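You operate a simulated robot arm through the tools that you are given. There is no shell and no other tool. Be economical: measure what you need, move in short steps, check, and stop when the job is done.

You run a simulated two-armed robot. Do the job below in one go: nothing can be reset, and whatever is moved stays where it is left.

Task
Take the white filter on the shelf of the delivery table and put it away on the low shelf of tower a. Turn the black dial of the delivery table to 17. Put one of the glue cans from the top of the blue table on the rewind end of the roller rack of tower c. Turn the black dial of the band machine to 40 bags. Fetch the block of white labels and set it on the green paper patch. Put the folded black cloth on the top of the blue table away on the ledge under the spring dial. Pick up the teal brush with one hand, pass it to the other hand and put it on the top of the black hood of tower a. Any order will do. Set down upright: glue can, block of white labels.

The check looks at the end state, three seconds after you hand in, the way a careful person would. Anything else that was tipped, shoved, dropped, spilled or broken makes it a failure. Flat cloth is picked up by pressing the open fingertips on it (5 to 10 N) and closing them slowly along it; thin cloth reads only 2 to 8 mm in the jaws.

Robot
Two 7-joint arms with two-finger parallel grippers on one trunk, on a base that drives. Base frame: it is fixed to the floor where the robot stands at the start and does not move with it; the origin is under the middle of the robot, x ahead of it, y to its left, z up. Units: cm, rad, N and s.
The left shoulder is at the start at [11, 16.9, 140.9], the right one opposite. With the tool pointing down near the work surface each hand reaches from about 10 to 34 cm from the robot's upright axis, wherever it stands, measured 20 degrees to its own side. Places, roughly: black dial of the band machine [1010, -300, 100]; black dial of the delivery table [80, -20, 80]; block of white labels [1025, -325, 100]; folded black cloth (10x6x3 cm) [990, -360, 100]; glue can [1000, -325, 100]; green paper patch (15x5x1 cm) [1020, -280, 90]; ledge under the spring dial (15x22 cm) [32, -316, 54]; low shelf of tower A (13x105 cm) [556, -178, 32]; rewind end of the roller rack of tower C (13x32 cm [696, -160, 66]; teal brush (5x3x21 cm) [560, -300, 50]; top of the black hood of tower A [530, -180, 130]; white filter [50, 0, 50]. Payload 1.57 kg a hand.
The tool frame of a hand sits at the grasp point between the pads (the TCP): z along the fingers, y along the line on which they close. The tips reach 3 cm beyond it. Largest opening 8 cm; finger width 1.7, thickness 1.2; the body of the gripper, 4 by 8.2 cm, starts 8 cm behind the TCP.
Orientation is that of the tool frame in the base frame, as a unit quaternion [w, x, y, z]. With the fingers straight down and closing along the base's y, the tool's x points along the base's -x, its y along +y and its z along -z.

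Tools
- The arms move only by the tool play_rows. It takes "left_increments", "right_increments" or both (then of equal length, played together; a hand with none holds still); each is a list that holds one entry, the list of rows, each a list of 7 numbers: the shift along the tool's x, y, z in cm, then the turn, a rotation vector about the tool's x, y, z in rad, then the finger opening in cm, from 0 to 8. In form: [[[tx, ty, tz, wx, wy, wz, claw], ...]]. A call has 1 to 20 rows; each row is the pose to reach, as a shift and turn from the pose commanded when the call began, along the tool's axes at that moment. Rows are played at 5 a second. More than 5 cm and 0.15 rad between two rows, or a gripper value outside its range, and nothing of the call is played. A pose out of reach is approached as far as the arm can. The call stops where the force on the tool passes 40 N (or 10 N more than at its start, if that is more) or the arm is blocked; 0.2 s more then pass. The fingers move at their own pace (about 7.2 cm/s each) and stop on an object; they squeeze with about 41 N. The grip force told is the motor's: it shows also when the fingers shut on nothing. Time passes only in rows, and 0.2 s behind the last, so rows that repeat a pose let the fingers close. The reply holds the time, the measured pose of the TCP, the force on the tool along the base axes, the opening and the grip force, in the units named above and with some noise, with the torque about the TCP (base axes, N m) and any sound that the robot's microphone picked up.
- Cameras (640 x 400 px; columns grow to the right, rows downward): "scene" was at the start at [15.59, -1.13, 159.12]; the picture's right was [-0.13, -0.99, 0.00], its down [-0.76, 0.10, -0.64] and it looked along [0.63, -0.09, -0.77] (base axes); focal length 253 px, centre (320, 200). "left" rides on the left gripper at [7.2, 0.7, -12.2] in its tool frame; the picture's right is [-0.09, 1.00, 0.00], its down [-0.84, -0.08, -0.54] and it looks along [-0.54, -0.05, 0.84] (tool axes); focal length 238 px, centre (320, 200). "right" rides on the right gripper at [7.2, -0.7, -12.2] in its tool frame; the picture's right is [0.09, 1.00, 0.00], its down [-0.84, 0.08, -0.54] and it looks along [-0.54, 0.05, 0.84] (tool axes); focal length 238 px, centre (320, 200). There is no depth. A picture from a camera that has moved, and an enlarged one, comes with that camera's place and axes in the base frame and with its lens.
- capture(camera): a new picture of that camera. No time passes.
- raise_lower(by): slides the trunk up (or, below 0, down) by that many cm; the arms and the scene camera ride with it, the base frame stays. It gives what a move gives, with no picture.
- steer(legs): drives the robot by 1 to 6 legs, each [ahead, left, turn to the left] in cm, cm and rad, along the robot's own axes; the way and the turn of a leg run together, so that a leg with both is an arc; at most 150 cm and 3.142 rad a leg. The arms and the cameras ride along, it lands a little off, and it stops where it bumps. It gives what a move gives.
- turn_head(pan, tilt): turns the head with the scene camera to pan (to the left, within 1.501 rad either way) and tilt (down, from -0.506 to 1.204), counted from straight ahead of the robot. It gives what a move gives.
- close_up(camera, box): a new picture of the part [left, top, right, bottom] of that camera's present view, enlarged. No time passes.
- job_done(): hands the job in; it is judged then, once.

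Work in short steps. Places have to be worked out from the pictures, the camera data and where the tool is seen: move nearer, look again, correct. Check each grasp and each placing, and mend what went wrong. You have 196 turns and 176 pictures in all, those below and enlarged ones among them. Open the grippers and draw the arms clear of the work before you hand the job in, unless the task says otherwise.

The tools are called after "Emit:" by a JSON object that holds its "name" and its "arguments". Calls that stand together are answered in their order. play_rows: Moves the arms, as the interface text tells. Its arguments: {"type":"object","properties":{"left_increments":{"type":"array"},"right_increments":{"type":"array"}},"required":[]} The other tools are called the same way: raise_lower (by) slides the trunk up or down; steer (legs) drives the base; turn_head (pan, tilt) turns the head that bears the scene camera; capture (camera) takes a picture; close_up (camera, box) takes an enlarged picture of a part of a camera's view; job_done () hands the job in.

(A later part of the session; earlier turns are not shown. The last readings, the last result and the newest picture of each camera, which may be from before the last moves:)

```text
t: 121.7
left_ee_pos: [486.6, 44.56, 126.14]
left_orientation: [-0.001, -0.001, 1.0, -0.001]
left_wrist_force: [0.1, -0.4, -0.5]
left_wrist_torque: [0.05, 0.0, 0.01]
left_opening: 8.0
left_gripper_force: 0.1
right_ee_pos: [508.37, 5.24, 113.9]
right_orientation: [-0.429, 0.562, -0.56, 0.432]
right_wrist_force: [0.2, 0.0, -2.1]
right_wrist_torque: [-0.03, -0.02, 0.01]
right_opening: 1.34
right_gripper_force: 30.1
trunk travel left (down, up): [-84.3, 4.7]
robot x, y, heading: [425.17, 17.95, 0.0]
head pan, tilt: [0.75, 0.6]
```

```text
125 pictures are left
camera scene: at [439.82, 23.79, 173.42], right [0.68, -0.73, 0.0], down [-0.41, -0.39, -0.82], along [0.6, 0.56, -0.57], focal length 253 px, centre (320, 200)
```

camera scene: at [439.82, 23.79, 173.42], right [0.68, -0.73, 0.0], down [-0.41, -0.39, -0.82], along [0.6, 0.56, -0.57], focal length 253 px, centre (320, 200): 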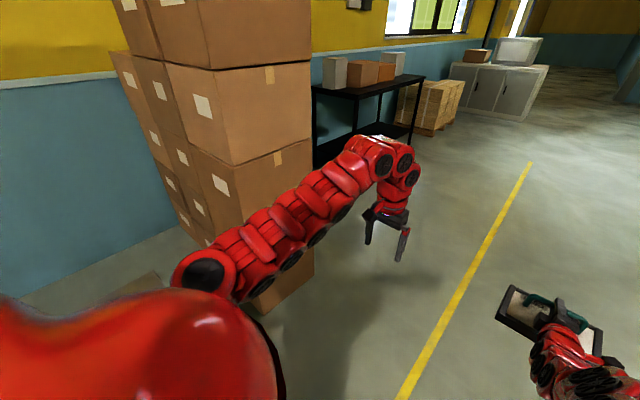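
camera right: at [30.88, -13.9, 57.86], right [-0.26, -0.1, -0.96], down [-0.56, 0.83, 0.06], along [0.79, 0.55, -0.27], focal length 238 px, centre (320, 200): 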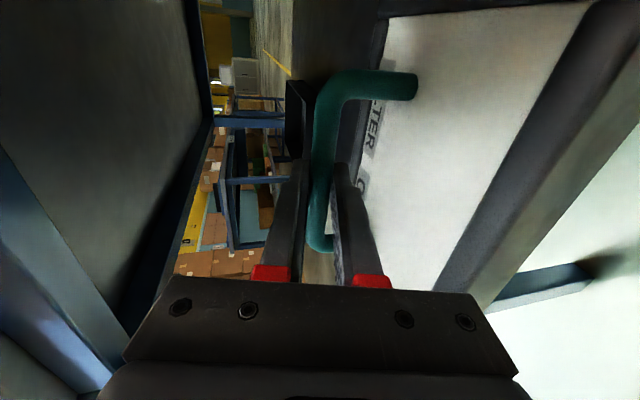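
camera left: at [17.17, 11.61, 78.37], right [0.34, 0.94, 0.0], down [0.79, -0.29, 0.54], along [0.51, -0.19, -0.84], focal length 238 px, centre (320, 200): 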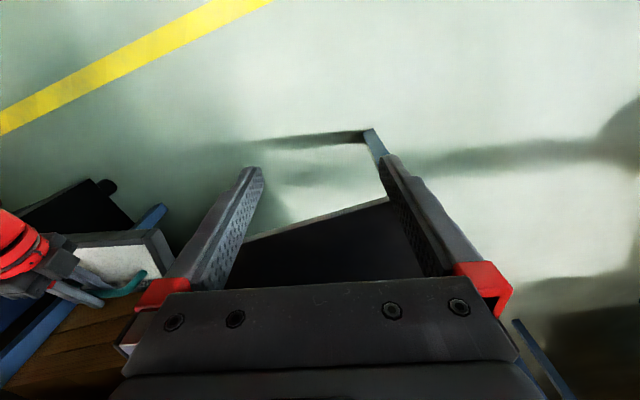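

Leg was too long; resend shorter. The left side is open further ahead, so turning there is fine.

Emit:
{"name": "steer", "arguments": {"legs": [[120, 0, 0], [112, 0, 0], [0, 0, 1.571], [0, 0, 1.571]]}}

Emit:
{"name": "capture", "arguments": {"camera": "scene"}}

```text
t: 140.8
left_ee_pos: [596.74, -9.26, 126.16]
left_orientation: [-0.002, 1.0, 0.013, 0.001]
left_wrist_force: [-0.8, -0.7, 0.2]
left_wrist_torque: [0.01, -0.01, 0.03]
left_opening: 8.0
left_gripper_force: 0.0
right_ee_pos: [574.03, 29.75, 114.02]
right_orientation: [-0.426, 0.554, 0.569, -0.433]
right_wrist_force: [-0.2, 0.4, -2.7]
right_wrist_torque: [-0.02, 0.01, 0.02]
right_opening: 1.29
right_gripper_force: 30.0
trunk travel left (down, up): [-84.3, 4.7]
robot x, y, heading: [657.3, 18.83, -3.117]
head pan, tilt: [0.75, 0.6]
```

```text
124 pictures are left
camera scene: at [642.81, 12.49, 173.42], right [-0.7, 0.72, 0.0], down [0.4, 0.39, -0.82], along [-0.59, -0.58, -0.57], focal length 253 px, centre (320, 200)
```

scene: 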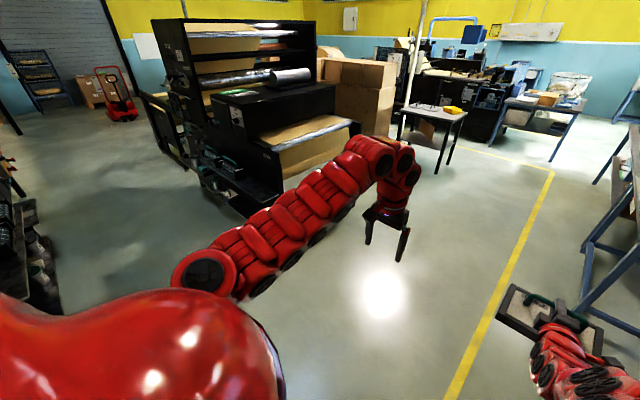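

Tower A's side with its low shelf is now visible. I zoom in.

Emit:
{"name": "close_up", "arguments": {"camera": "scene", "box": [130, 80, 330, 205]}}

```text
3.20 times, centred on (230, 142) of scene
camera zoom: at [642.81, 12.49, 173.42], right [-0.7, 0.72, 0.0], down [0.4, 0.39, -0.82], along [-0.59, -0.58, -0.57], focal length 809 px, centre (608, 384)
```

zoom: 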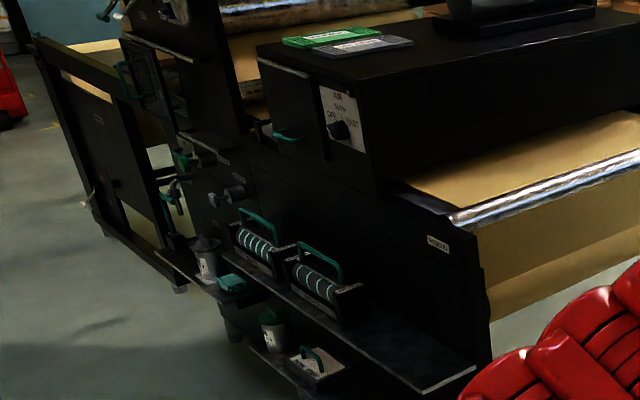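

Tower A's side has a long shelf (z≈65) with two roller-type items and cups, and a low shelf (z≈32) below it already holding a cup and a white item. I strafe nearer (facing −x, left is −y) and look at the low shelf.

Emit:
{"name": "steer", "arguments": {"legs": [[0, 70, -0.024]]}}

Emit:
{"name": "raise_lower", "arguments": {"by": -35}}

Emit:
{"name": "turn_head", "arguments": {"pan": 0.9, "tilt": 0.6}}

Emit:
{"name": "capture", "arguments": {"camera": "scene"}}

```text
t: 144.6
left_ee_pos: [596.41, -76.93, 126.22]
left_orientation: [-0.002, 1.0, -0.003, 0.002]
left_wrist_force: [0.2, 0.0, 0.0]
left_wrist_torque: [-0.01, -0.02, -0.02]
left_opening: 8.0
left_gripper_force: 0.0
right_ee_pos: [575.11, -37.39, 113.99]
right_orientation: [-0.433, 0.563, 0.56, -0.426]
right_wrist_force: [-0.6, -0.1, -2.1]
right_wrist_torque: [0.01, -0.05, 0.01]
right_opening: 1.31
right_gripper_force: 29.8
trunk travel left (down, up): [-84.3, 4.7]
robot x, y, heading: [657.81, -50.75, 3.138]
head pan, tilt: [0.75, 0.6]
```

```text
t: 148.0
left_ee_pos: [596.39, -77.1, 91.15]
left_orientation: [-0.002, 1.0, -0.003, 0.001]
left_wrist_force: [0.6, 0.2, 0.4]
left_wrist_torque: [0.04, 0.02, 0.02]
left_opening: 8.05
left_gripper_force: 0.0
right_ee_pos: [574.98, -37.42, 78.94]
right_orientation: [-0.433, 0.563, 0.559, -0.427]
right_wrist_force: [0.8, -0.1, -1.3]
right_wrist_torque: [-0.02, 0.01, -0.05]
right_opening: 1.3
right_gripper_force: 30.0
trunk travel left (down, up): [-49.3, 39.7]
robot x, y, heading: [657.63, -50.64, 3.14]
head pan, tilt: [0.75, 0.6]
```

```text
t: 148.7
left_ee_pos: [596.32, -77.06, 91.26]
left_orientation: [-0.002, 1.0, -0.003, 0.001]
left_wrist_force: [0.2, -1.3, 0.6]
left_wrist_torque: [0.03, 0.04, -0.01]
left_opening: 8.02
left_gripper_force: 0.1
right_ee_pos: [574.87, -37.47, 79.05]
right_orientation: [-0.433, 0.563, 0.56, -0.427]
right_wrist_force: [0.5, 0.2, -2.0]
right_wrist_torque: [0.0, -0.02, 0.04]
right_opening: 1.33
right_gripper_force: 30.7
trunk travel left (down, up): [-49.3, 39.7]
robot x, y, heading: [657.77, -50.83, 3.137]
head pan, tilt: [0.901, 0.6]
```

```text
122 pictures are left
camera scene: at [644.15, -57.67, 138.42], right [-0.78, 0.63, 0.0], down [0.35, 0.44, -0.82], along [-0.52, -0.64, -0.57], focal length 253 px, centre (320, 200)
```

scene: 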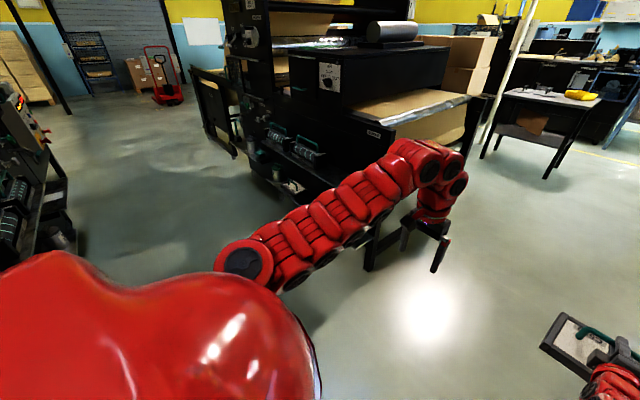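

I strafe 65 cm further and look straight ahead at the tower's side.

Emit:
{"name": "steer", "arguments": {"legs": [[0, 65, 0]]}}

Emit:
{"name": "turn_head", "arguments": {"pan": 0.35, "tilt": 0.75}}

Emit:
{"name": "capture", "arguments": {"camera": "scene"}}

```text
t: 152.3
left_ee_pos: [595.99, -141.94, 91.25]
left_orientation: [-0.002, 1.0, -0.002, 0.002]
left_wrist_force: [-0.6, -0.1, -1.1]
left_wrist_torque: [0.04, -0.02, 0.02]
left_opening: 8.02
left_gripper_force: 0.1
right_ee_pos: [574.43, -102.36, 79.05]
right_orientation: [-0.434, 0.562, 0.56, -0.426]
right_wrist_force: [-0.1, 0.8, -1.7]
right_wrist_torque: [-0.08, -0.05, 0.03]
right_opening: 1.32
right_gripper_force: 29.7
trunk travel left (down, up): [-49.3, 39.7]
robot x, y, heading: [657.29, -115.61, 3.137]
head pan, tilt: [0.901, 0.6]
```

```text
t: 153.3
left_ee_pos: [596.01, -141.8, 91.29]
left_orientation: [-0.002, 1.0, -0.002, 0.001]
left_wrist_force: [0.1, 0.4, -0.5]
left_wrist_torque: [-0.01, -0.01, 0.02]
left_opening: 8.0
left_gripper_force: 0.1
right_ee_pos: [574.48, -102.27, 78.87]
right_orientation: [-0.434, 0.562, 0.56, -0.427]
right_wrist_force: [0.0, -0.6, -2.0]
right_wrist_torque: [-0.02, 0.02, -0.02]
right_opening: 1.32
right_gripper_force: 29.8
trunk travel left (down, up): [-49.3, 39.7]
robot x, y, heading: [657.35, -115.44, 3.133]
head pan, tilt: [0.351, 0.75]
```

```text
121 pictures are left
camera scene: at [641.47, -118.37, 137.13], right [-0.34, 0.94, 0.0], down [0.64, 0.23, -0.73], along [-0.69, -0.25, -0.68], focal length 253 px, centre (320, 200)
```

scene: 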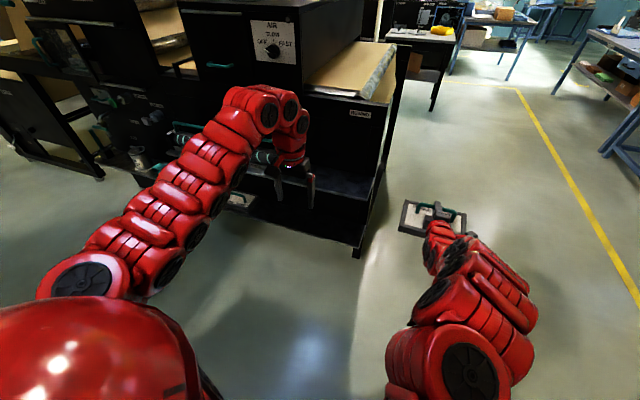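

Zoom on the shelves between the left arm and the tower's leg.

Emit:
{"name": "close_up", "arguments": {"camera": "scene", "box": [200, 120, 400, 270]}}

```text
2.67 times, centred on (300, 195) of scene
camera zoom: at [641.47, -118.37, 137.13], right [-0.34, 0.94, 0.0], down [0.64, 0.23, -0.73], along [-0.69, -0.25, -0.68], focal length 674 px, centre (373, 213)
```

zoom: 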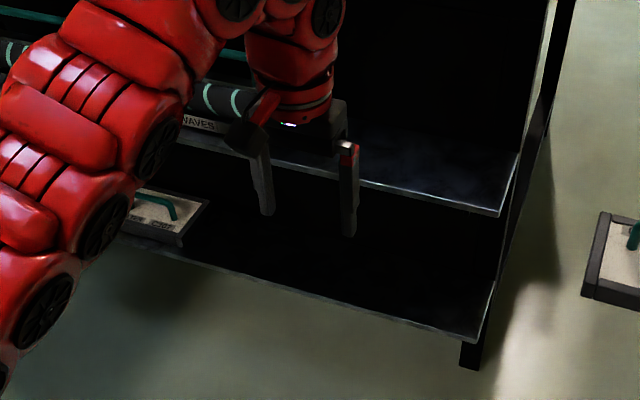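

Low shelf corner resolved at (561.6, -126.7, 32), upper at z≈65; free space from y≈-127 to -190. I'll set the filter at y≈-148: lower the trunk 34 cm here, then strafe 46 cm.

Emit:
{"name": "raise_lower", "arguments": {"by": -34}}

Emit:
{"name": "steer", "arguments": {"legs": [[0, 46, 0.008]]}}

Emit:
{"name": "turn_head", "arguments": {"pan": -0.05, "tilt": 0.7}}

Emit:
{"name": "capture", "arguments": {"camera": "scene"}}

Emit:
{"name": "capture", "arguments": {"camera": "right"}}

```text
t: 156.7
left_ee_pos: [596.0, -141.98, 57.17]
left_orientation: [-0.003, 1.0, -0.002, 0.002]
left_wrist_force: [0.5, 0.0, 0.1]
left_wrist_torque: [-0.02, 0.0, 0.0]
left_opening: 7.99
left_gripper_force: 0.1
right_ee_pos: [574.53, -102.29, 45.0]
right_orientation: [-0.433, 0.563, 0.56, -0.426]
right_wrist_force: [-0.2, 0.0, -1.3]
right_wrist_torque: [0.01, -0.05, 0.0]
right_opening: 1.33
right_gripper_force: 30.1
trunk travel left (down, up): [-15.3, 73.7]
robot x, y, heading: [657.56, -115.67, 3.141]
head pan, tilt: [0.351, 0.75]
```

```text
t: 159.4
left_ee_pos: [596.17, -188.67, 57.18]
left_orientation: [-0.002, 1.0, 0.003, 0.001]
left_wrist_force: [-0.3, -0.3, -0.5]
left_wrist_torque: [0.01, -0.04, 0.01]
left_opening: 7.98
left_gripper_force: 0.1
right_ee_pos: [574.39, -149.28, 44.98]
right_orientation: [-0.432, 0.56, 0.563, -0.428]
right_wrist_force: [-0.3, -0.6, -2.7]
right_wrist_torque: [-0.04, -0.02, 0.05]
right_opening: 1.34
right_gripper_force: 29.8
trunk travel left (down, up): [-15.3, 73.7]
robot x, y, heading: [657.4, -161.84, -3.139]
head pan, tilt: [0.351, 0.75]
```

```text
t: 160.3
left_ee_pos: [596.19, -188.65, 57.24]
left_orientation: [-0.002, 1.0, 0.003, 0.002]
left_wrist_force: [0.9, -0.5, -0.3]
left_wrist_torque: [-0.04, -0.03, -0.01]
left_opening: 7.98
left_gripper_force: 0.1
right_ee_pos: [574.38, -149.29, 45.04]
right_orientation: [-0.432, 0.559, 0.563, -0.428]
right_wrist_force: [1.3, -0.7, -2.8]
right_wrist_torque: [-0.03, -0.04, -0.02]
right_opening: 1.32
right_gripper_force: 30.0
trunk travel left (down, up): [-15.3, 73.7]
robot x, y, heading: [657.21, -161.73, -3.136]
head pan, tilt: [-0.051, 0.7]
```

```text
119 pictures are left
camera scene: at [640.73, -161.55, 103.55], right [0.05, 1.0, 0.0], down [0.64, -0.03, -0.76], along [-0.76, 0.04, -0.64], focal length 253 px, centre (320, 200)
```

scene: 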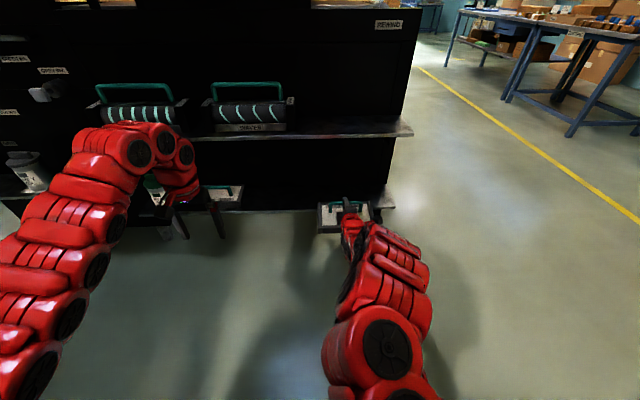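

```text
118 pictures are left
camera right: at [585.79, -142.13, 48.8], right [0.26, 0.1, -0.96], down [0.54, -0.84, 0.06], along [-0.8, -0.54, -0.27], focal length 238 px, centre (320, 200)
```

right: 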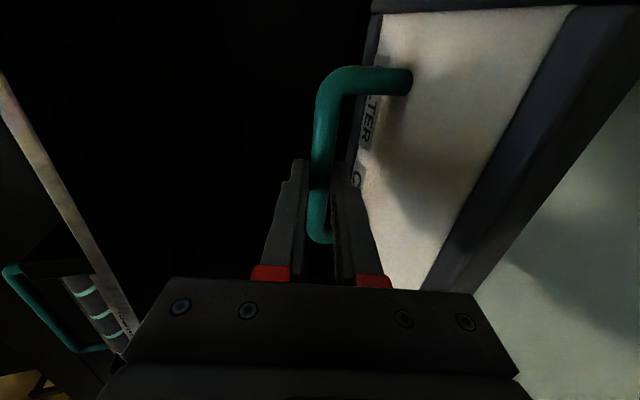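

Level and lined up. I drive 14 cm forward to bring the filter over the low shelf.

Emit:
{"name": "steer", "arguments": {"legs": [[14, 0, 0]]}}

Emit:
{"name": "close_up", "arguments": {"camera": "scene", "box": [220, 100, 460, 250]}}

Emit:
{"name": "capture", "arguments": {"camera": "right"}}

```text
t: 161.6
left_ee_pos: [581.95, -188.86, 57.24]
left_orientation: [-0.002, 1.0, 0.003, 0.002]
left_wrist_force: [0.2, -0.1, -0.5]
left_wrist_torque: [-0.01, -0.01, 0.02]
left_opening: 8.03
left_gripper_force: 0.0
right_ee_pos: [560.1, -149.69, 44.85]
right_orientation: [-0.432, 0.559, 0.563, -0.429]
right_wrist_force: [0.6, 0.5, -1.8]
right_wrist_torque: [0.02, -0.04, 0.02]
right_opening: 1.34
right_gripper_force: 30.2
trunk travel left (down, up): [-15.3, 73.7]
robot x, y, heading: [643.29, -161.95, -3.135]
head pan, tilt: [-0.051, 0.7]
```

```text
2.67 times, centred on (340, 175) of scene
camera zoom: at [626.44, -161.65, 103.54], right [0.05, 1.0, 0.0], down [0.64, -0.03, -0.76], along [-0.76, 0.03, -0.64], focal length 674 px, centre (267, 267)
```

zoom: 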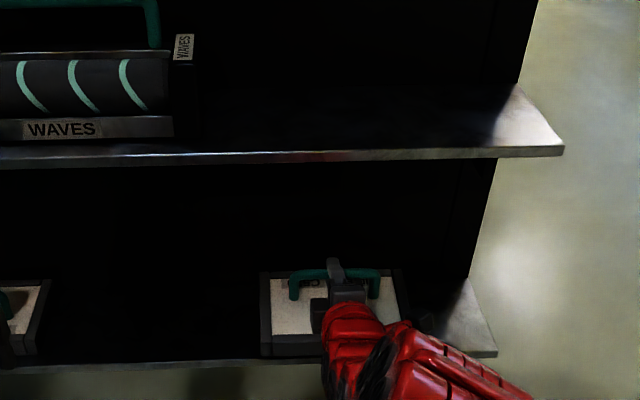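

```text
116 pictures are left
camera right: at [571.47, -142.38, 48.77], right [0.26, 0.1, -0.96], down [0.55, -0.84, 0.06], along [-0.8, -0.54, -0.27], focal length 238 px, centre (320, 200)
```

right: 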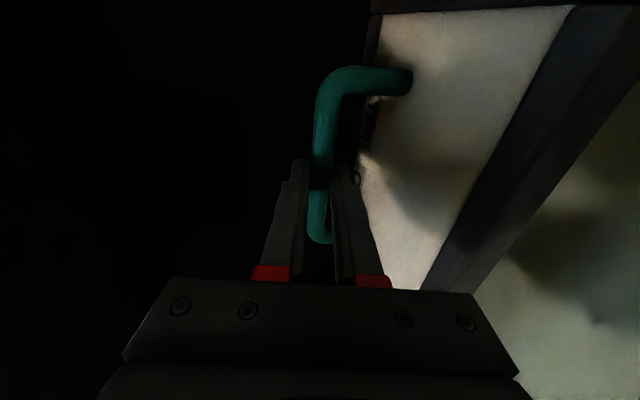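

I advance 5.5 cm with the arm while lowering 3 cm, watching forces.

Emit:
{"name": "play_rows", "arguments": {"right_increments": [[[0, -0.4, 1.8, 0, 0, 0, 0.6], [0, -0.4, 3.6, 0, 0, 0, 0.6], [0, 0.5, 4.6, 0, 0, 0, 0.6], [0, 1.5, 6, 0, 0, 0, 0.6], [0, 1.5, 6, 0, 0, 0, 0.6]]]}}

Emit:
{"name": "close_up", "arguments": {"camera": "scene", "box": [280, 170, 440, 270]}}

```text
t: 162.8
left_ee_pos: [582.02, -188.87, 57.28]
left_orientation: [-0.002, 1.0, 0.004, 0.001]
left_wrist_force: [0.7, 0.0, -0.6]
left_wrist_torque: [0.0, 0.01, -0.02]
left_opening: 7.99
left_gripper_force: 0.2
right_ee_pos: [554.54, -149.66, 42.01]
right_orientation: [-0.431, 0.559, 0.563, -0.43]
right_wrist_force: [-0.3, -0.3, -2.8]
right_wrist_torque: [0.0, 0.02, 0.02]
right_opening: 1.32
right_gripper_force: 29.9
trunk travel left (down, up): [-15.3, 73.7]
robot x, y, heading: [643.0, -162.1, -3.137]
head pan, tilt: [-0.051, 0.7]
```

```text
4.00 times, centred on (360, 220) of scene
camera zoom: at [626.46, -161.64, 103.55], right [0.05, 1.0, 0.0], down [0.64, -0.03, -0.76], along [-0.76, 0.03, -0.64], focal length 1011 px, centre (160, 120)
```

zoom: 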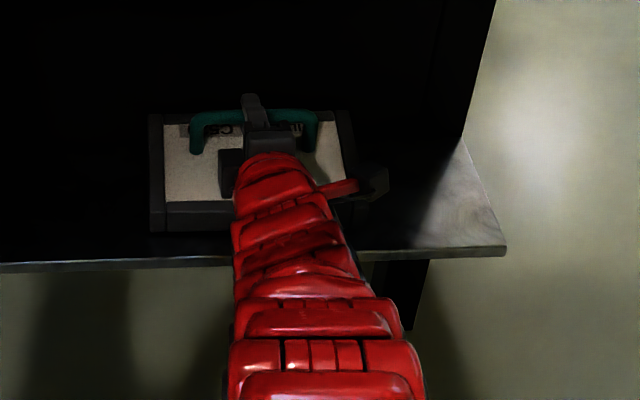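

Filter's near edge is right about at the shelf edge. I push 0.5 cm further and lower slowly until contact.

Emit:
{"name": "play_rows", "arguments": {"right_increments": [[[0, -0.1, 0.5, 0, 0, 0, 0.6], [0, 0.9, 0.8, 0, 0, 0, 0.6], [0, 1.9, 1.0, 0, 0, 0, 0.6], [0, 2.4, 1.1, 0, 0, 0, 0.6], [0, 2.4, 1.1, 0, 0, 0, 0.6]]]}}

Emit:
{"name": "close_up", "arguments": {"camera": "scene", "box": [280, 170, 440, 270]}}

```text
t: 164.0
left_ee_pos: [581.99, -189.02, 57.22]
left_orientation: [-0.002, 1.0, 0.003, 0.001]
left_wrist_force: [-0.3, -0.5, 0.4]
left_wrist_torque: [-0.01, 0.0, -0.01]
left_opening: 8.0
left_gripper_force: 0.1
right_ee_pos: [553.8, -149.75, 40.78]
right_orientation: [-0.438, 0.553, 0.556, -0.44]
right_wrist_force: [-5.9, 0.2, 13.7]
right_wrist_torque: [-0.16, 0.28, -0.06]
right_opening: 1.34
right_gripper_force: 30.1
trunk travel left (down, up): [-15.3, 73.7]
robot x, y, heading: [643.2, -161.12, -3.137]
head pan, tilt: [-0.051, 0.7]
stopped in row 5 (right hand): the force on the tool passed its limit at 42 N (the readings are from after the stop); the commanded pose is now the measured one
```

```text
4.00 times, centred on (360, 220) of scene
camera zoom: at [626.61, -161.67, 103.56], right [0.05, 1.0, 0.0], down [0.64, -0.03, -0.77], along [-0.76, 0.03, -0.64], focal length 1011 px, centre (160, 120)
```

zoom: 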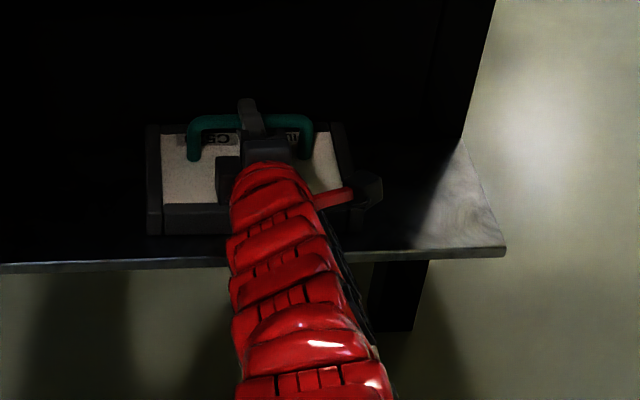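

It's down with a strip of shelf visible in front. I open the fingers to 3 cm and check before withdrawing.

Emit:
{"name": "play_rows", "arguments": {"right_increments": [[[0, 0, 0, 0, 0, 0, 1.8], [0, 0, 0, 0, 0, 0, 2.6], [0, 0, 0, 0, 0, 0, 3.0], [0, 0, 0, 0, 0, 0, 3.0]]]}}

Emit:
{"name": "capture", "arguments": {"camera": "right"}}

Emit:
{"name": "close_up", "arguments": {"camera": "scene", "box": [280, 170, 440, 270]}}

```text
t: 165.0
left_ee_pos: [581.96, -188.99, 57.26]
left_orientation: [-0.002, 1.0, 0.003, 0.002]
left_wrist_force: [0.0, 0.9, -0.2]
left_wrist_torque: [-0.04, 0.0, 0.02]
left_opening: 7.98
left_gripper_force: 0.1
right_ee_pos: [553.95, -149.6, 40.24]
right_orientation: [-0.435, 0.555, 0.559, -0.436]
right_wrist_force: [-0.6, -0.5, -0.4]
right_wrist_torque: [0.03, 0.05, 0.0]
right_opening: 2.99
right_gripper_force: 0.0
trunk travel left (down, up): [-15.3, 73.7]
robot x, y, heading: [643.56, -162.0, -3.138]
head pan, tilt: [-0.051, 0.7]
```

```text
113 pictures are left
camera right: at [565.37, -142.4, 43.91], right [0.24, 0.1, -0.97], down [0.55, -0.83, 0.05], along [-0.8, -0.54, -0.25], focal length 238 px, centre (320, 200)
```

right: 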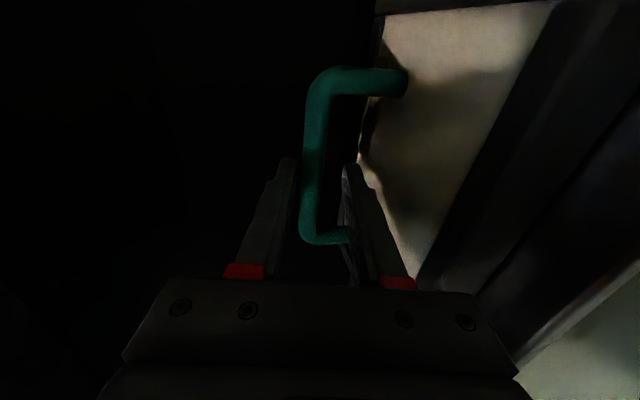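

```text
4.00 times, centred on (360, 220) of scene
camera zoom: at [626.49, -161.65, 103.56], right [0.05, 1.0, 0.0], down [0.64, -0.03, -0.76], along [-0.76, 0.03, -0.64], focal length 1011 px, centre (160, 120)
```

zoom: 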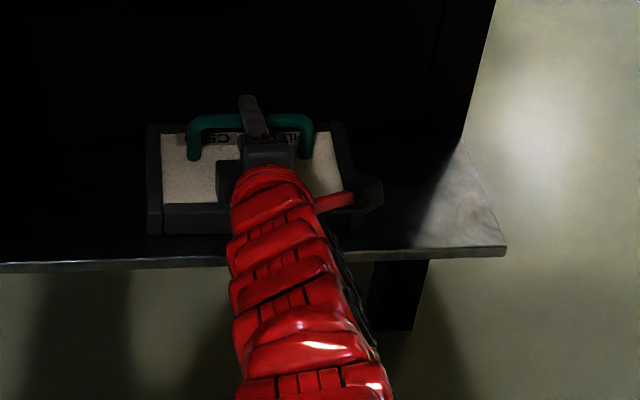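

Released and standing level. I back the base 14 cm straight out.

Emit:
{"name": "steer", "arguments": {"legs": [[-14, 0, 0]]}}

Emit:
{"name": "turn_head", "arguments": {"pan": 0.1, "tilt": 0.6}}

Emit:
{"name": "capture", "arguments": {"camera": "scene"}}

```text
t: 166.3
left_ee_pos: [595.66, -188.87, 57.21]
left_orientation: [-0.002, 1.0, 0.003, 0.001]
left_wrist_force: [-0.1, 0.6, 0.1]
left_wrist_torque: [-0.02, -0.01, 0.02]
left_opening: 8.01
left_gripper_force: 0.1
right_ee_pos: [567.47, -149.62, 40.49]
right_orientation: [-0.435, 0.555, 0.559, -0.436]
right_wrist_force: [1.0, 0.9, 4.6]
right_wrist_torque: [0.01, 0.15, -0.03]
right_opening: 3.31
right_gripper_force: 2.0
trunk travel left (down, up): [-15.3, 73.7]
robot x, y, heading: [656.92, -162.03, -3.137]
head pan, tilt: [-0.051, 0.7]
```

```text
t: 167.0
left_ee_pos: [595.78, -188.92, 57.22]
left_orientation: [-0.002, 1.0, 0.004, 0.001]
left_wrist_force: [-0.4, -0.1, -1.3]
left_wrist_torque: [0.01, -0.04, 0.01]
left_opening: 8.01
left_gripper_force: 0.1
right_ee_pos: [567.53, -149.59, 40.36]
right_orientation: [-0.436, 0.555, 0.558, -0.437]
right_wrist_force: [0.4, -0.6, 3.5]
right_wrist_torque: [0.01, 0.08, 0.05]
right_opening: 3.26
right_gripper_force: 1.5
trunk travel left (down, up): [-15.3, 73.7]
robot x, y, heading: [656.51, -161.6, -3.139]
head pan, tilt: [0.099, 0.6]
```

```text
111 pictures are left
camera scene: at [639.91, -162.88, 104.43], right [-0.1, 0.99, 0.0], down [0.56, 0.06, -0.82], along [-0.82, -0.09, -0.57], focal length 253 px, centre (320, 200)
```

scene: 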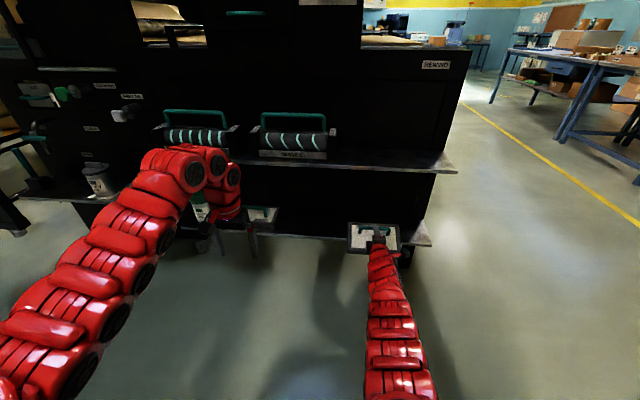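

A 4 N force remains; I zoom to check whether the filter was dragged.

Emit:
{"name": "close_up", "arguments": {"camera": "scene", "box": [300, 190, 460, 290]}}

Emit:
{"name": "capture", "arguments": {"camera": "right"}}

```text
4.00 times, centred on (380, 240) of scene
camera zoom: at [639.91, -162.88, 104.43], right [-0.1, 0.99, 0.0], down [0.56, 0.06, -0.82], along [-0.82, -0.09, -0.57], focal length 1011 px, centre (80, 40)
```

zoom: 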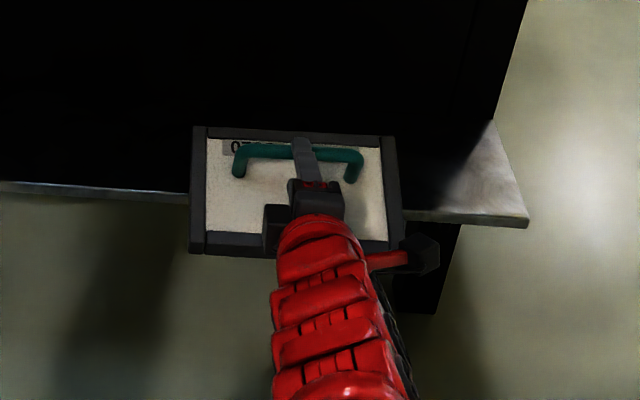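

```text
109 pictures are left
camera right: at [579.05, -142.31, 44.01], right [0.24, 0.1, -0.97], down [0.55, -0.83, 0.05], along [-0.8, -0.54, -0.25], focal length 238 px, centre (320, 200)
```

right: 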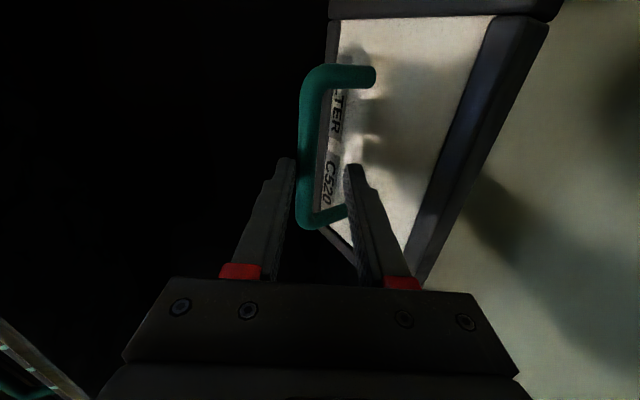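

The upper finger dragged the filter out partway because I withdrew horizontally with pitched fingers. I recentre the hand on the bar (up 0.8, forward 1.5), grip again and look.

Emit:
{"name": "play_rows", "arguments": {"right_increments": [[[0, -0.5, 0, 0, 0, 0, 3.2], [0, -0.8, 0.3, 0, 0, 0, 3.2], [0, -0.8, 1.5, 0, 0, 0, 3.2], [0, -0.8, 1.5, 0, 0, 0, 2], [0, -0.8, 1.5, 0, 0, 0, 0.6], [0, -0.8, 1.5, 0, 0, 0, 0.6], [0, -0.8, 1.5, 0, 0, 0, 0.6]]]}}

Emit:
{"name": "capture", "arguments": {"camera": "right"}}

```text
t: 168.6
left_ee_pos: [595.68, -188.83, 57.18]
left_orientation: [-0.002, 1.0, 0.003, 0.002]
left_wrist_force: [-0.2, -0.3, 0.4]
left_wrist_torque: [-0.01, -0.01, -0.01]
left_opening: 8.03
left_gripper_force: 0.1
right_ee_pos: [565.9, -149.53, 40.75]
right_orientation: [-0.435, 0.556, 0.558, -0.436]
right_wrist_force: [0.4, 0.9, 0.2]
right_wrist_torque: [-0.01, 0.03, -0.03]
right_opening: 1.33
right_gripper_force: 29.7
trunk travel left (down, up): [-15.3, 73.7]
robot x, y, heading: [657.05, -162.05, -3.133]
head pan, tilt: [0.099, 0.6]
```

```text
108 pictures are left
camera right: at [577.37, -142.26, 44.36], right [0.24, 0.1, -0.97], down [0.55, -0.83, 0.05], along [-0.8, -0.54, -0.25], focal length 238 px, centre (320, 200)
```

right: 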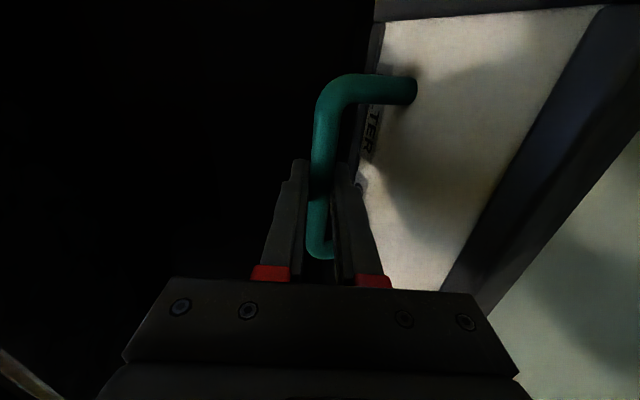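

Re-gripped. I lift 1.5 cm and drive 12.5 cm forward again.

Emit:
{"name": "play_rows", "arguments": {"right_increments": [[[0, -0.8, -0.2, 0, 0, 0, 0.6], [0, -1.5, -0.4, 0, 0, 0, 0.6], [0, -1.5, -0.4, 0, 0, 0, 0.6]]]}}

Emit:
{"name": "steer", "arguments": {"legs": [[12.3, 0, 0]]}}

Emit:
{"name": "close_up", "arguments": {"camera": "scene", "box": [280, 170, 440, 270]}}

```text
t: 169.4
left_ee_pos: [595.7, -188.79, 57.17]
left_orientation: [-0.003, 1.0, 0.004, 0.001]
left_wrist_force: [0.7, 0.7, -0.1]
left_wrist_torque: [0.02, -0.01, 0.03]
left_opening: 8.01
left_gripper_force: 0.0
right_ee_pos: [565.83, -149.59, 42.27]
right_orientation: [-0.435, 0.556, 0.559, -0.436]
right_wrist_force: [-0.1, 1.0, -1.7]
right_wrist_torque: [-0.03, 0.01, 0.02]
right_opening: 1.33
right_gripper_force: 30.4
trunk travel left (down, up): [-15.3, 73.7]
robot x, y, heading: [656.74, -161.91, -3.137]
head pan, tilt: [0.099, 0.6]
```

```text
t: 170.6
left_ee_pos: [583.29, -188.92, 57.17]
left_orientation: [-0.002, 1.0, 0.003, 0.002]
left_wrist_force: [-0.5, 0.6, 0.0]
left_wrist_torque: [-0.02, 0.0, 0.01]
left_opening: 8.01
left_gripper_force: 0.0
right_ee_pos: [553.56, -149.67, 42.24]
right_orientation: [-0.435, 0.556, 0.559, -0.435]
right_wrist_force: [0.2, 0.3, -1.8]
right_wrist_torque: [0.03, 0.02, 0.03]
right_opening: 1.31
right_gripper_force: 29.5
trunk travel left (down, up): [-15.3, 73.7]
robot x, y, heading: [644.43, -162.14, -3.143]
head pan, tilt: [0.099, 0.6]
```

```text
4.00 times, centred on (360, 220) of scene
camera zoom: at [627.46, -162.92, 104.41], right [-0.1, 0.99, 0.0], down [0.56, 0.06, -0.82], along [-0.82, -0.09, -0.57], focal length 1011 px, centre (160, 120)
```

zoom: 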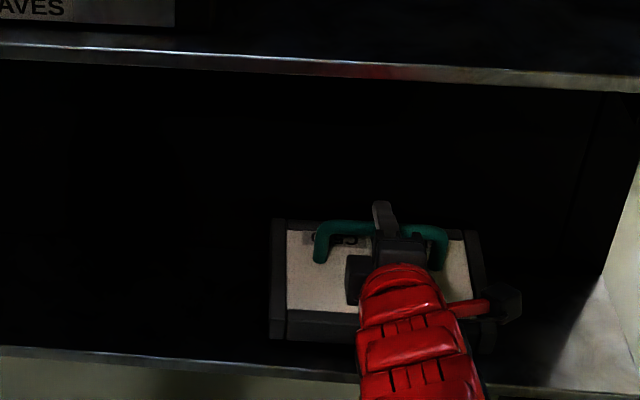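

Good position. I lower onto the shelf gently (about 1.6 cm).

Emit:
{"name": "play_rows", "arguments": {"right_increments": [[[0, 0.6, 0.15, 0, 0, 0, 0.6], [0, 1.1, 0.3, 0, 0, 0, 0.6], [0, 1.4, 0.35, 0, 0, 0, 0.6], [0, 1.6, 0.4, 0, 0, 0, 0.6], [0, 1.6, 0.4, 0, 0, 0, 0.6]]]}}

Emit:
{"name": "close_up", "arguments": {"camera": "scene", "box": [280, 170, 440, 270]}}

```text
t: 171.8
left_ee_pos: [583.26, -188.92, 57.2]
left_orientation: [-0.002, 1.0, 0.003, 0.002]
left_wrist_force: [-0.1, 0.3, -0.5]
left_wrist_torque: [-0.02, 0.01, 0.01]
left_opening: 7.99
left_gripper_force: 0.1
right_ee_pos: [553.57, -149.56, 40.62]
right_orientation: [-0.435, 0.556, 0.559, -0.435]
right_wrist_force: [-1.9, -0.1, 0.6]
right_wrist_torque: [0.01, -0.13, 0.0]
right_opening: 1.33
right_gripper_force: 29.9
trunk travel left (down, up): [-15.3, 73.7]
robot x, y, heading: [644.32, -161.98, -3.139]
head pan, tilt: [0.099, 0.6]
```

```text
4.00 times, centred on (360, 220) of scene
camera zoom: at [627.52, -162.92, 104.42], right [-0.1, 0.99, 0.0], down [0.56, 0.06, -0.82], along [-0.82, -0.09, -0.57], focal length 1011 px, centre (160, 120)
```

zoom: 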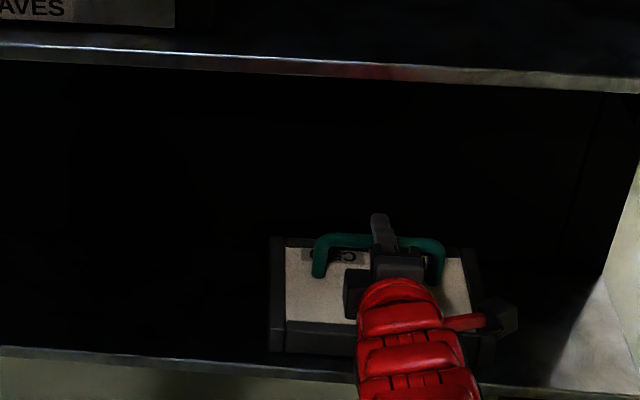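

Touching down lightly. I open to 3.2 and withdraw along the finger axis in small steps.

Emit:
{"name": "play_rows", "arguments": {"right_increments": [[[0, 0, 0, 0, 0, 0, 2], [0, 0, 0, 0, 0, 0, 3.2], [0, 0, 0, 0, 0, 0, 3.2], [0, 0, -1.2, 0, 0, 0, 3.2], [0, 0, -2.4, 0, 0, 0, 3.2], [0, 0, -3.6, 0, 0, 0, 3.2], [0, 0, -4.8, 0, 0, 0, 3.2], [0, 0, -6.5, 0, 0, 0, 3.2], [0, 0, -6.5, 0, 0, 0, 3.2]]]}}

Emit:
{"name": "capture", "arguments": {"camera": "right"}}

```text
t: 173.8
left_ee_pos: [583.2, -188.94, 57.24]
left_orientation: [-0.002, 1.0, 0.003, 0.002]
left_wrist_force: [0.6, -0.5, 0.5]
left_wrist_torque: [0.0, -0.01, 0.01]
left_opening: 7.99
left_gripper_force: 0.0
right_ee_pos: [559.84, -149.62, 42.34]
right_orientation: [-0.435, 0.555, 0.559, -0.436]
right_wrist_force: [0.1, -0.6, -0.2]
right_wrist_torque: [0.0, 0.02, 0.02]
right_opening: 3.2
right_gripper_force: 0.0
trunk travel left (down, up): [-15.3, 73.7]
robot x, y, heading: [644.1, -161.55, -3.138]
head pan, tilt: [0.099, 0.6]
```

```text
105 pictures are left
camera right: at [571.41, -142.35, 45.89], right [0.24, 0.1, -0.97], down [0.55, -0.83, 0.05], along [-0.8, -0.54, -0.25], focal length 238 px, centre (320, 200)
```

right: 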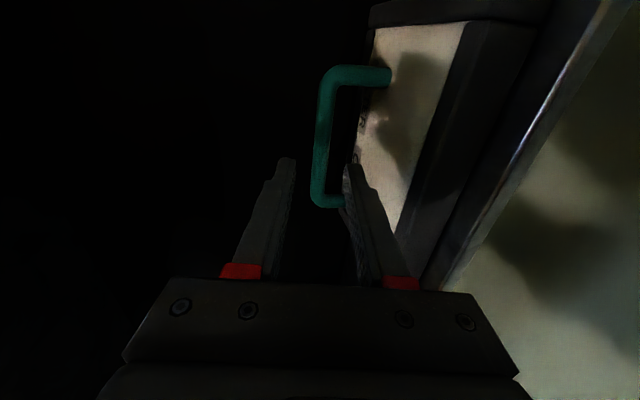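

The filter stayed in place, well on the shelf. I back the base 14 cm and verify.

Emit:
{"name": "steer", "arguments": {"legs": [[-14, 0, 0]]}}

Emit:
{"name": "close_up", "arguments": {"camera": "scene", "box": [0, 50, 480, 350]}}

```text
t: 175.2
left_ee_pos: [597.12, -188.81, 57.35]
left_orientation: [-0.001, 1.0, 0.004, 0.002]
left_wrist_force: [0.8, 0.3, -0.4]
left_wrist_torque: [0.0, -0.03, 0.0]
left_opening: 7.99
left_gripper_force: 0.0
right_ee_pos: [573.81, -149.53, 42.24]
right_orientation: [-0.434, 0.556, 0.559, -0.436]
right_wrist_force: [-0.3, -0.6, 0.1]
right_wrist_torque: [-0.02, 0.01, -0.02]
right_opening: 3.22
right_gripper_force: 0.1
trunk travel left (down, up): [-15.3, 73.7]
robot x, y, heading: [658.19, -162.09, -3.14]
head pan, tilt: [0.099, 0.6]
```

```text
1.33 times, centred on (240, 200) of scene
camera zoom: at [641.37, -162.86, 104.43], right [-0.1, 0.99, 0.0], down [0.56, 0.06, -0.83], along [-0.82, -0.09, -0.56], focal length 337 px, centre (427, 200)
```

zoom: 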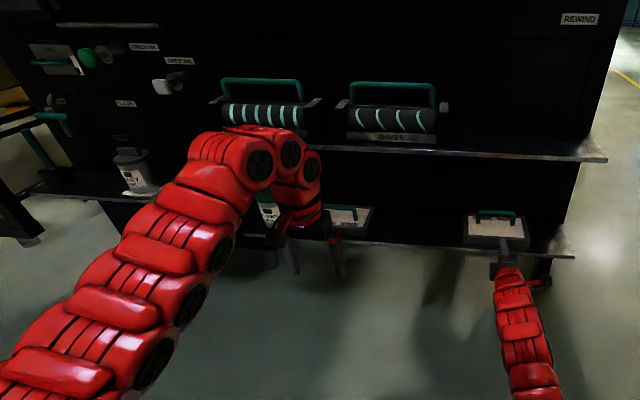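

The filter is put away. Next the teal brush near (560, -300, 50): I raise the trunk a bit and look left along the lane.

Emit:
{"name": "raise_lower", "arguments": {"by": 25}}

Emit:
{"name": "turn_head", "arguments": {"pan": 0.75, "tilt": 0.6}}

Emit:
{"name": "capture", "arguments": {"camera": "scene"}}

Emit:
{"name": "turn_head", "arguments": {"pan": 1.5, "tilt": 0.6}}

Emit:
{"name": "capture", "arguments": {"camera": "scene"}}

```text
t: 177.7
left_ee_pos: [597.12, -188.95, 82.22]
left_orientation: [-0.002, 1.0, 0.004, 0.001]
left_wrist_force: [0.7, -0.2, -0.9]
left_wrist_torque: [-0.02, -0.01, 0.01]
left_opening: 8.01
left_gripper_force: 0.0
right_ee_pos: [573.74, -149.51, 67.19]
right_orientation: [-0.435, 0.556, 0.559, -0.435]
right_wrist_force: [0.2, 0.1, 0.0]
right_wrist_torque: [0.03, 0.01, 0.03]
right_opening: 3.19
right_gripper_force: 0.1
trunk travel left (down, up): [-40.3, 48.7]
robot x, y, heading: [658.21, -162.07, -3.137]
head pan, tilt: [0.099, 0.6]
```

```text
t: 178.8
left_ee_pos: [597.22, -188.97, 82.31]
left_orientation: [-0.002, 1.0, 0.003, 0.002]
left_wrist_force: [0.0, 0.4, -0.4]
left_wrist_torque: [0.01, 0.0, 0.02]
left_opening: 8.0
left_gripper_force: 0.1
right_ee_pos: [573.66, -149.55, 67.3]
right_orientation: [-0.435, 0.556, 0.558, -0.436]
right_wrist_force: [-0.5, -0.2, 0.3]
right_wrist_torque: [0.03, 0.0, -0.04]
right_opening: 3.18
right_gripper_force: 0.1
trunk travel left (down, up): [-40.3, 48.7]
robot x, y, heading: [658.04, -161.92, -3.136]
head pan, tilt: [0.75, 0.6]
```

```text
103 pictures are left
camera scene: at [643.69, -168.0, 129.42], right [-0.68, 0.73, 0.0], down [0.41, 0.39, -0.82], along [-0.6, -0.56, -0.57], focal length 253 px, centre (320, 200)
```

scene: 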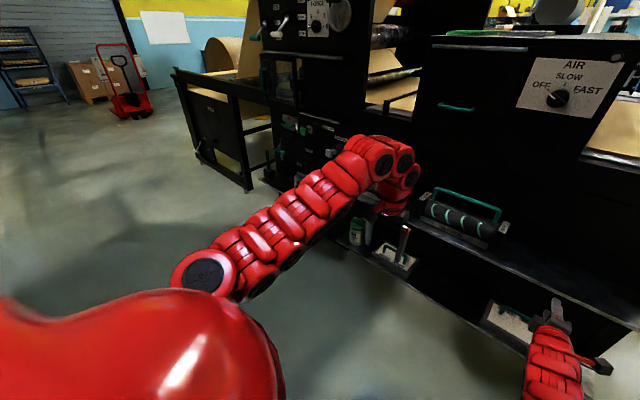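

```text
t: 179.9
left_ee_pos: [596.96, -188.85, 82.26]
left_orientation: [-0.001, 1.0, 0.003, 0.002]
left_wrist_force: [0.3, 0.1, 0.5]
left_wrist_torque: [0.02, -0.02, 0.01]
left_opening: 8.0
left_gripper_force: 0.0
right_ee_pos: [573.65, -149.48, 67.22]
right_orientation: [-0.435, 0.556, 0.559, -0.436]
right_wrist_force: [-0.1, -0.5, -0.6]
right_wrist_torque: [-0.03, 0.0, -0.02]
right_opening: 3.21
right_gripper_force: 0.0
trunk travel left (down, up): [-40.3, 48.7]
robot x, y, heading: [658.0, -161.53, -3.137]
head pan, tilt: [1.499, 0.6]
```

```text
102 pictures are left
camera scene: at [649.53, -170.76, 129.42], right [-1.0, 0.07, 0.0], down [0.04, 0.56, -0.83], along [-0.06, -0.82, -0.56], focal length 253 px, centre (320, 200)
```

scene: 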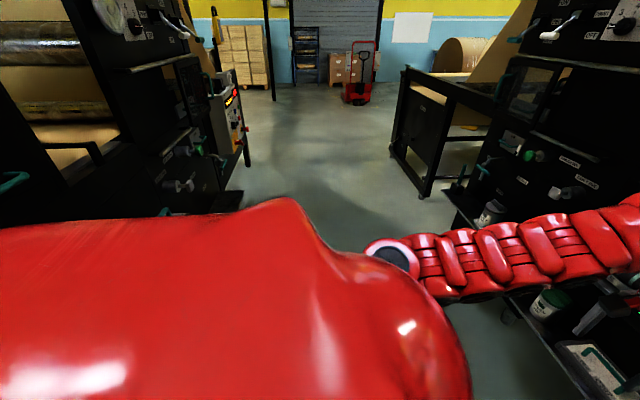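

The brush should be near the far end of tower A's side; I zoom on that area.

Emit:
{"name": "close_up", "arguments": {"camera": "scene", "box": [420, 100, 580, 230]}}

```text
3.08 times, centred on (500, 165) of scene
camera zoom: at [649.53, -170.76, 129.42], right [-1.0, 0.07, 0.0], down [0.04, 0.56, -0.83], along [-0.06, -0.82, -0.56], focal length 778 px, centre (-234, 308)
```

zoom: 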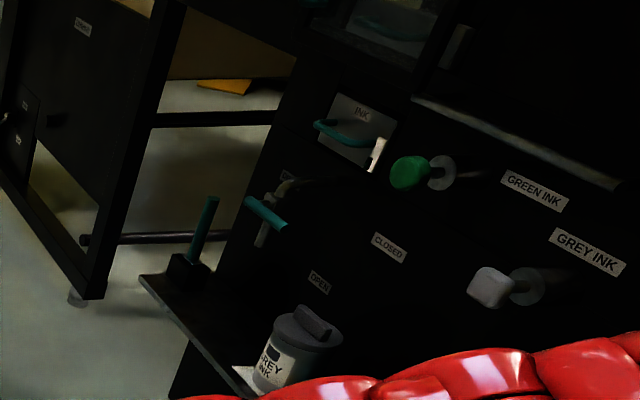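

The brush stands upright (black head, teal handle, z≈46-67) at about (560, -291), with a valve lever nearby. Plan: left hand grips the handle horizontally, right hand takes it from above. I re-orient both hands now: left pitches to horizontal, right rolls back.

Emit:
{"name": "play_rows", "arguments": {"left_increments": [[[0, 0, 0, 0, -0.14, 0, 8], [0, 0, 0, 0, -0.28, 0, 8], [0, 0, 0, 0, -0.42, 0, 8], [0, 0, 0, 0, -0.56, 0, 8], [0, 0, 0, 0, -0.7, 0, 8], [0, 0, 0, 0, -0.84, 0, 8], [0, 0, 0, 0, -0.98, 0, 8], [0, 0, 0, 0, -1.12, 0, 6], [0, 0, 0, 0, -1.26, 0, 5], [0, 0, 0, 0, -1.35, 0, 4], [0, 0, 0, 0, -1.35, 0, 4]]], "right_increments": [[[0, 0, 0, 0, 0, 0.15, 4], [0, 0, 0, 0, 0, 0.3, 5], [0, 0, 0, 0, 0, 0.45, 5], [0, 0, 0, 0, 0, 0.6, 5], [0, 0, 0, 0, 0, 0.75, 5], [0, 0, 0, 0, 0, 0.9, 5], [0, 0, 0, 0, 0, 1.05, 5], [0, 0, 0, 0, 0, 1.2, 5], [0, 0, 0, 0, 0, 1.35, 5], [0, 0, 0, 0, 0, 1.5, 5], [0, 0, 0, 0, 0, 1.57, 5]]]}}

```text
t: 181.6
left_ee_pos: [586.89, -191.71, 93.56]
left_orientation: [0.063, 0.937, -0.162, -0.305]
left_wrist_force: [-1.1, 0.8, 0.0]
left_wrist_torque: [-0.08, 0.02, 0.02]
left_opening: 6.0
left_gripper_force: 0.0
left hand out of reach, approached as far as the arm can: row 1, 2, 3, 4, 5, 6, 7, 8
right_ee_pos: [573.62, -149.62, 67.14]
right_orientation: [-0.149, 0.765, 0.193, -0.597]
right_wrist_force: [-0.6, -0.3, -0.5]
right_wrist_torque: [0.02, -0.01, 0.02]
right_opening: 5.0
right_gripper_force: 0.1
trunk travel left (down, up): [-40.3, 48.7]
robot x, y, heading: [658.18, -161.79, -3.132]
head pan, tilt: [1.499, 0.6]
stopped in row 8 (left hand): the force on the tool passed its limit at 66 N (the readings are from after the stop); the commanded pose is now the measured one
```

The left hand met something during the turn. I look.

Emit:
{"name": "turn_head", "arguments": {"pan": 0.3, "tilt": 0.7}}

Emit:
{"name": "capture", "arguments": {"camera": "scene"}}

Emit:
{"name": "capture", "arguments": {"camera": "left"}}

```text
t: 182.9
left_ee_pos: [586.88, -191.33, 93.54]
left_orientation: [0.062, 0.937, -0.163, -0.304]
left_wrist_force: [-0.1, -0.1, 0.9]
left_wrist_torque: [-0.01, -0.02, -0.01]
left_opening: 6.0
left_gripper_force: 0.0
right_ee_pos: [573.57, -149.36, 67.17]
right_orientation: [-0.15, 0.765, 0.194, -0.596]
right_wrist_force: [0.5, 0.7, 0.1]
right_wrist_torque: [0.02, 0.03, -0.02]
right_opening: 5.0
right_gripper_force: 0.0
trunk travel left (down, up): [-40.3, 48.7]
robot x, y, heading: [658.35, -161.89, -3.136]
head pan, tilt: [0.3, 0.7]
```

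```text
100 pictures are left
camera scene: at [642.0, -164.46, 128.56], right [-0.3, 0.95, 0.0], down [0.61, 0.19, -0.76], along [-0.73, -0.23, -0.64], focal length 253 px, centre (320, 200)
```

scene: 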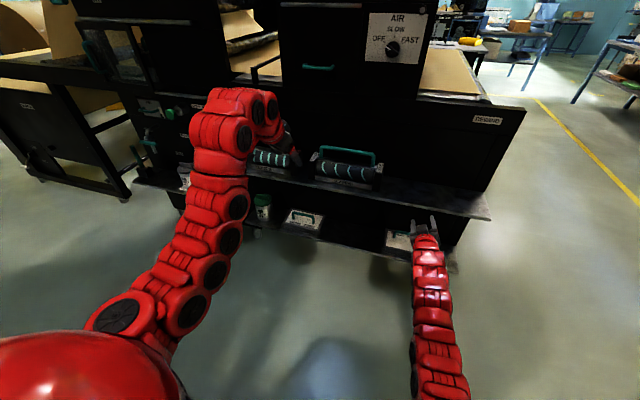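

```text
99 pictures are left
camera left: at [599.46, -194.16, 99.49], right [-0.34, -0.9, 0.26], down [-0.3, 0.37, 0.88], along [-0.89, 0.22, -0.39], focal length 238 px, centre (320, 200)
```

left: 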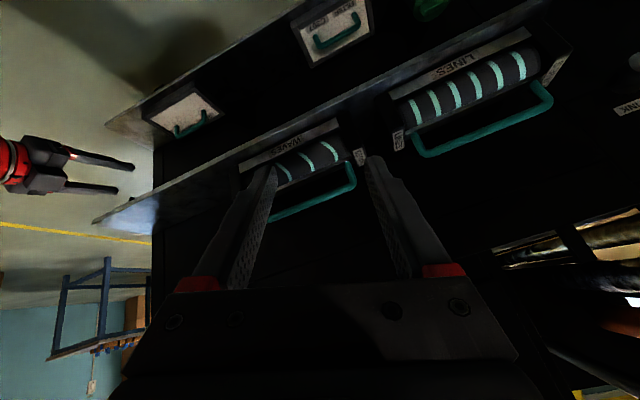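

The stop was most likely the left arm folding too tightly. I switch plans: left picks the brush from above, right takes it horizontally. I bring both hands back to pointing down, moving the right hand in and outward.

Emit:
{"name": "play_rows", "arguments": {"left_increments": [[[0, 0, 0, 0.025, 0.124, -0.067, 6], [0, 0, 0, 0.05, 0.249, -0.133, 6], [0, 0, 0, 0.076, 0.373, -0.2, 6], [0, 0, 0, 0.1, 0.497, -0.266, 6], [0, 0, 0, 0.127, 0.622, -0.333, 6], [0, 0, 0, 0.127, 0.622, -0.333, 6], [0, 0, 0, 0.127, 0.622, -0.333, 6], [0, 0, 0, 0.127, 0.622, -0.333, 6], [0, 0, 0, 0.127, 0.622, -0.333, 6], [0, 0, 0, 0.127, 0.622, -0.333, 6]]], "right_increments": [[[0.57, -2.07, -2.19, -0.033, 0.13, 0.042, 5], [1.15, -4.14, -4.38, -0.065, 0.259, 0.084, 5], [1.72, -6.2, -6.57, -0.098, 0.389, 0.126, 5], [2.3, -8.3, -8.76, -0.13, 0.518, 0.168, 5], [2.87, -10.35, -10.95, -0.163, 0.648, 0.21, 5], [3.44, -12.4, -13.1, -0.196, 0.777, 0.253, 5], [4, -14.5, -15.3, -0.228, 0.907, 0.295, 5], [4.6, -16.6, -17.5, -0.261, 1.036, 0.337, 5], [5.17, -18.6, -19.7, -0.293, 1.166, 0.379, 5], [5.74, -20.7, -21.9, -0.326, 1.295, 0.421, 5]]]}}

```text
t: 185.2
left_ee_pos: [588.49, -191.39, 87.18]
left_orientation: [0.004, 1.0, -0.012, -0.018]
left_wrist_force: [-0.1, 0.0, 0.7]
left_wrist_torque: [0.01, -0.01, 0.02]
left_opening: 5.99
left_gripper_force: 0.1
left hand out of reach, approached as far as the arm can: row 3, 4, 5, 6, 7, 8, 9, 10
right_ee_pos: [593.7, -128.6, 77.13]
right_orientation: [0.001, 1.0, 0.001, 0.001]
right_wrist_force: [-0.4, -0.3, 0.1]
right_wrist_torque: [-0.06, 0.04, 0.0]
right_opening: 4.98
right_gripper_force: 0.1
trunk travel left (down, up): [-40.3, 48.7]
robot x, y, heading: [658.12, -161.95, -3.135]
head pan, tilt: [0.3, 0.7]
```

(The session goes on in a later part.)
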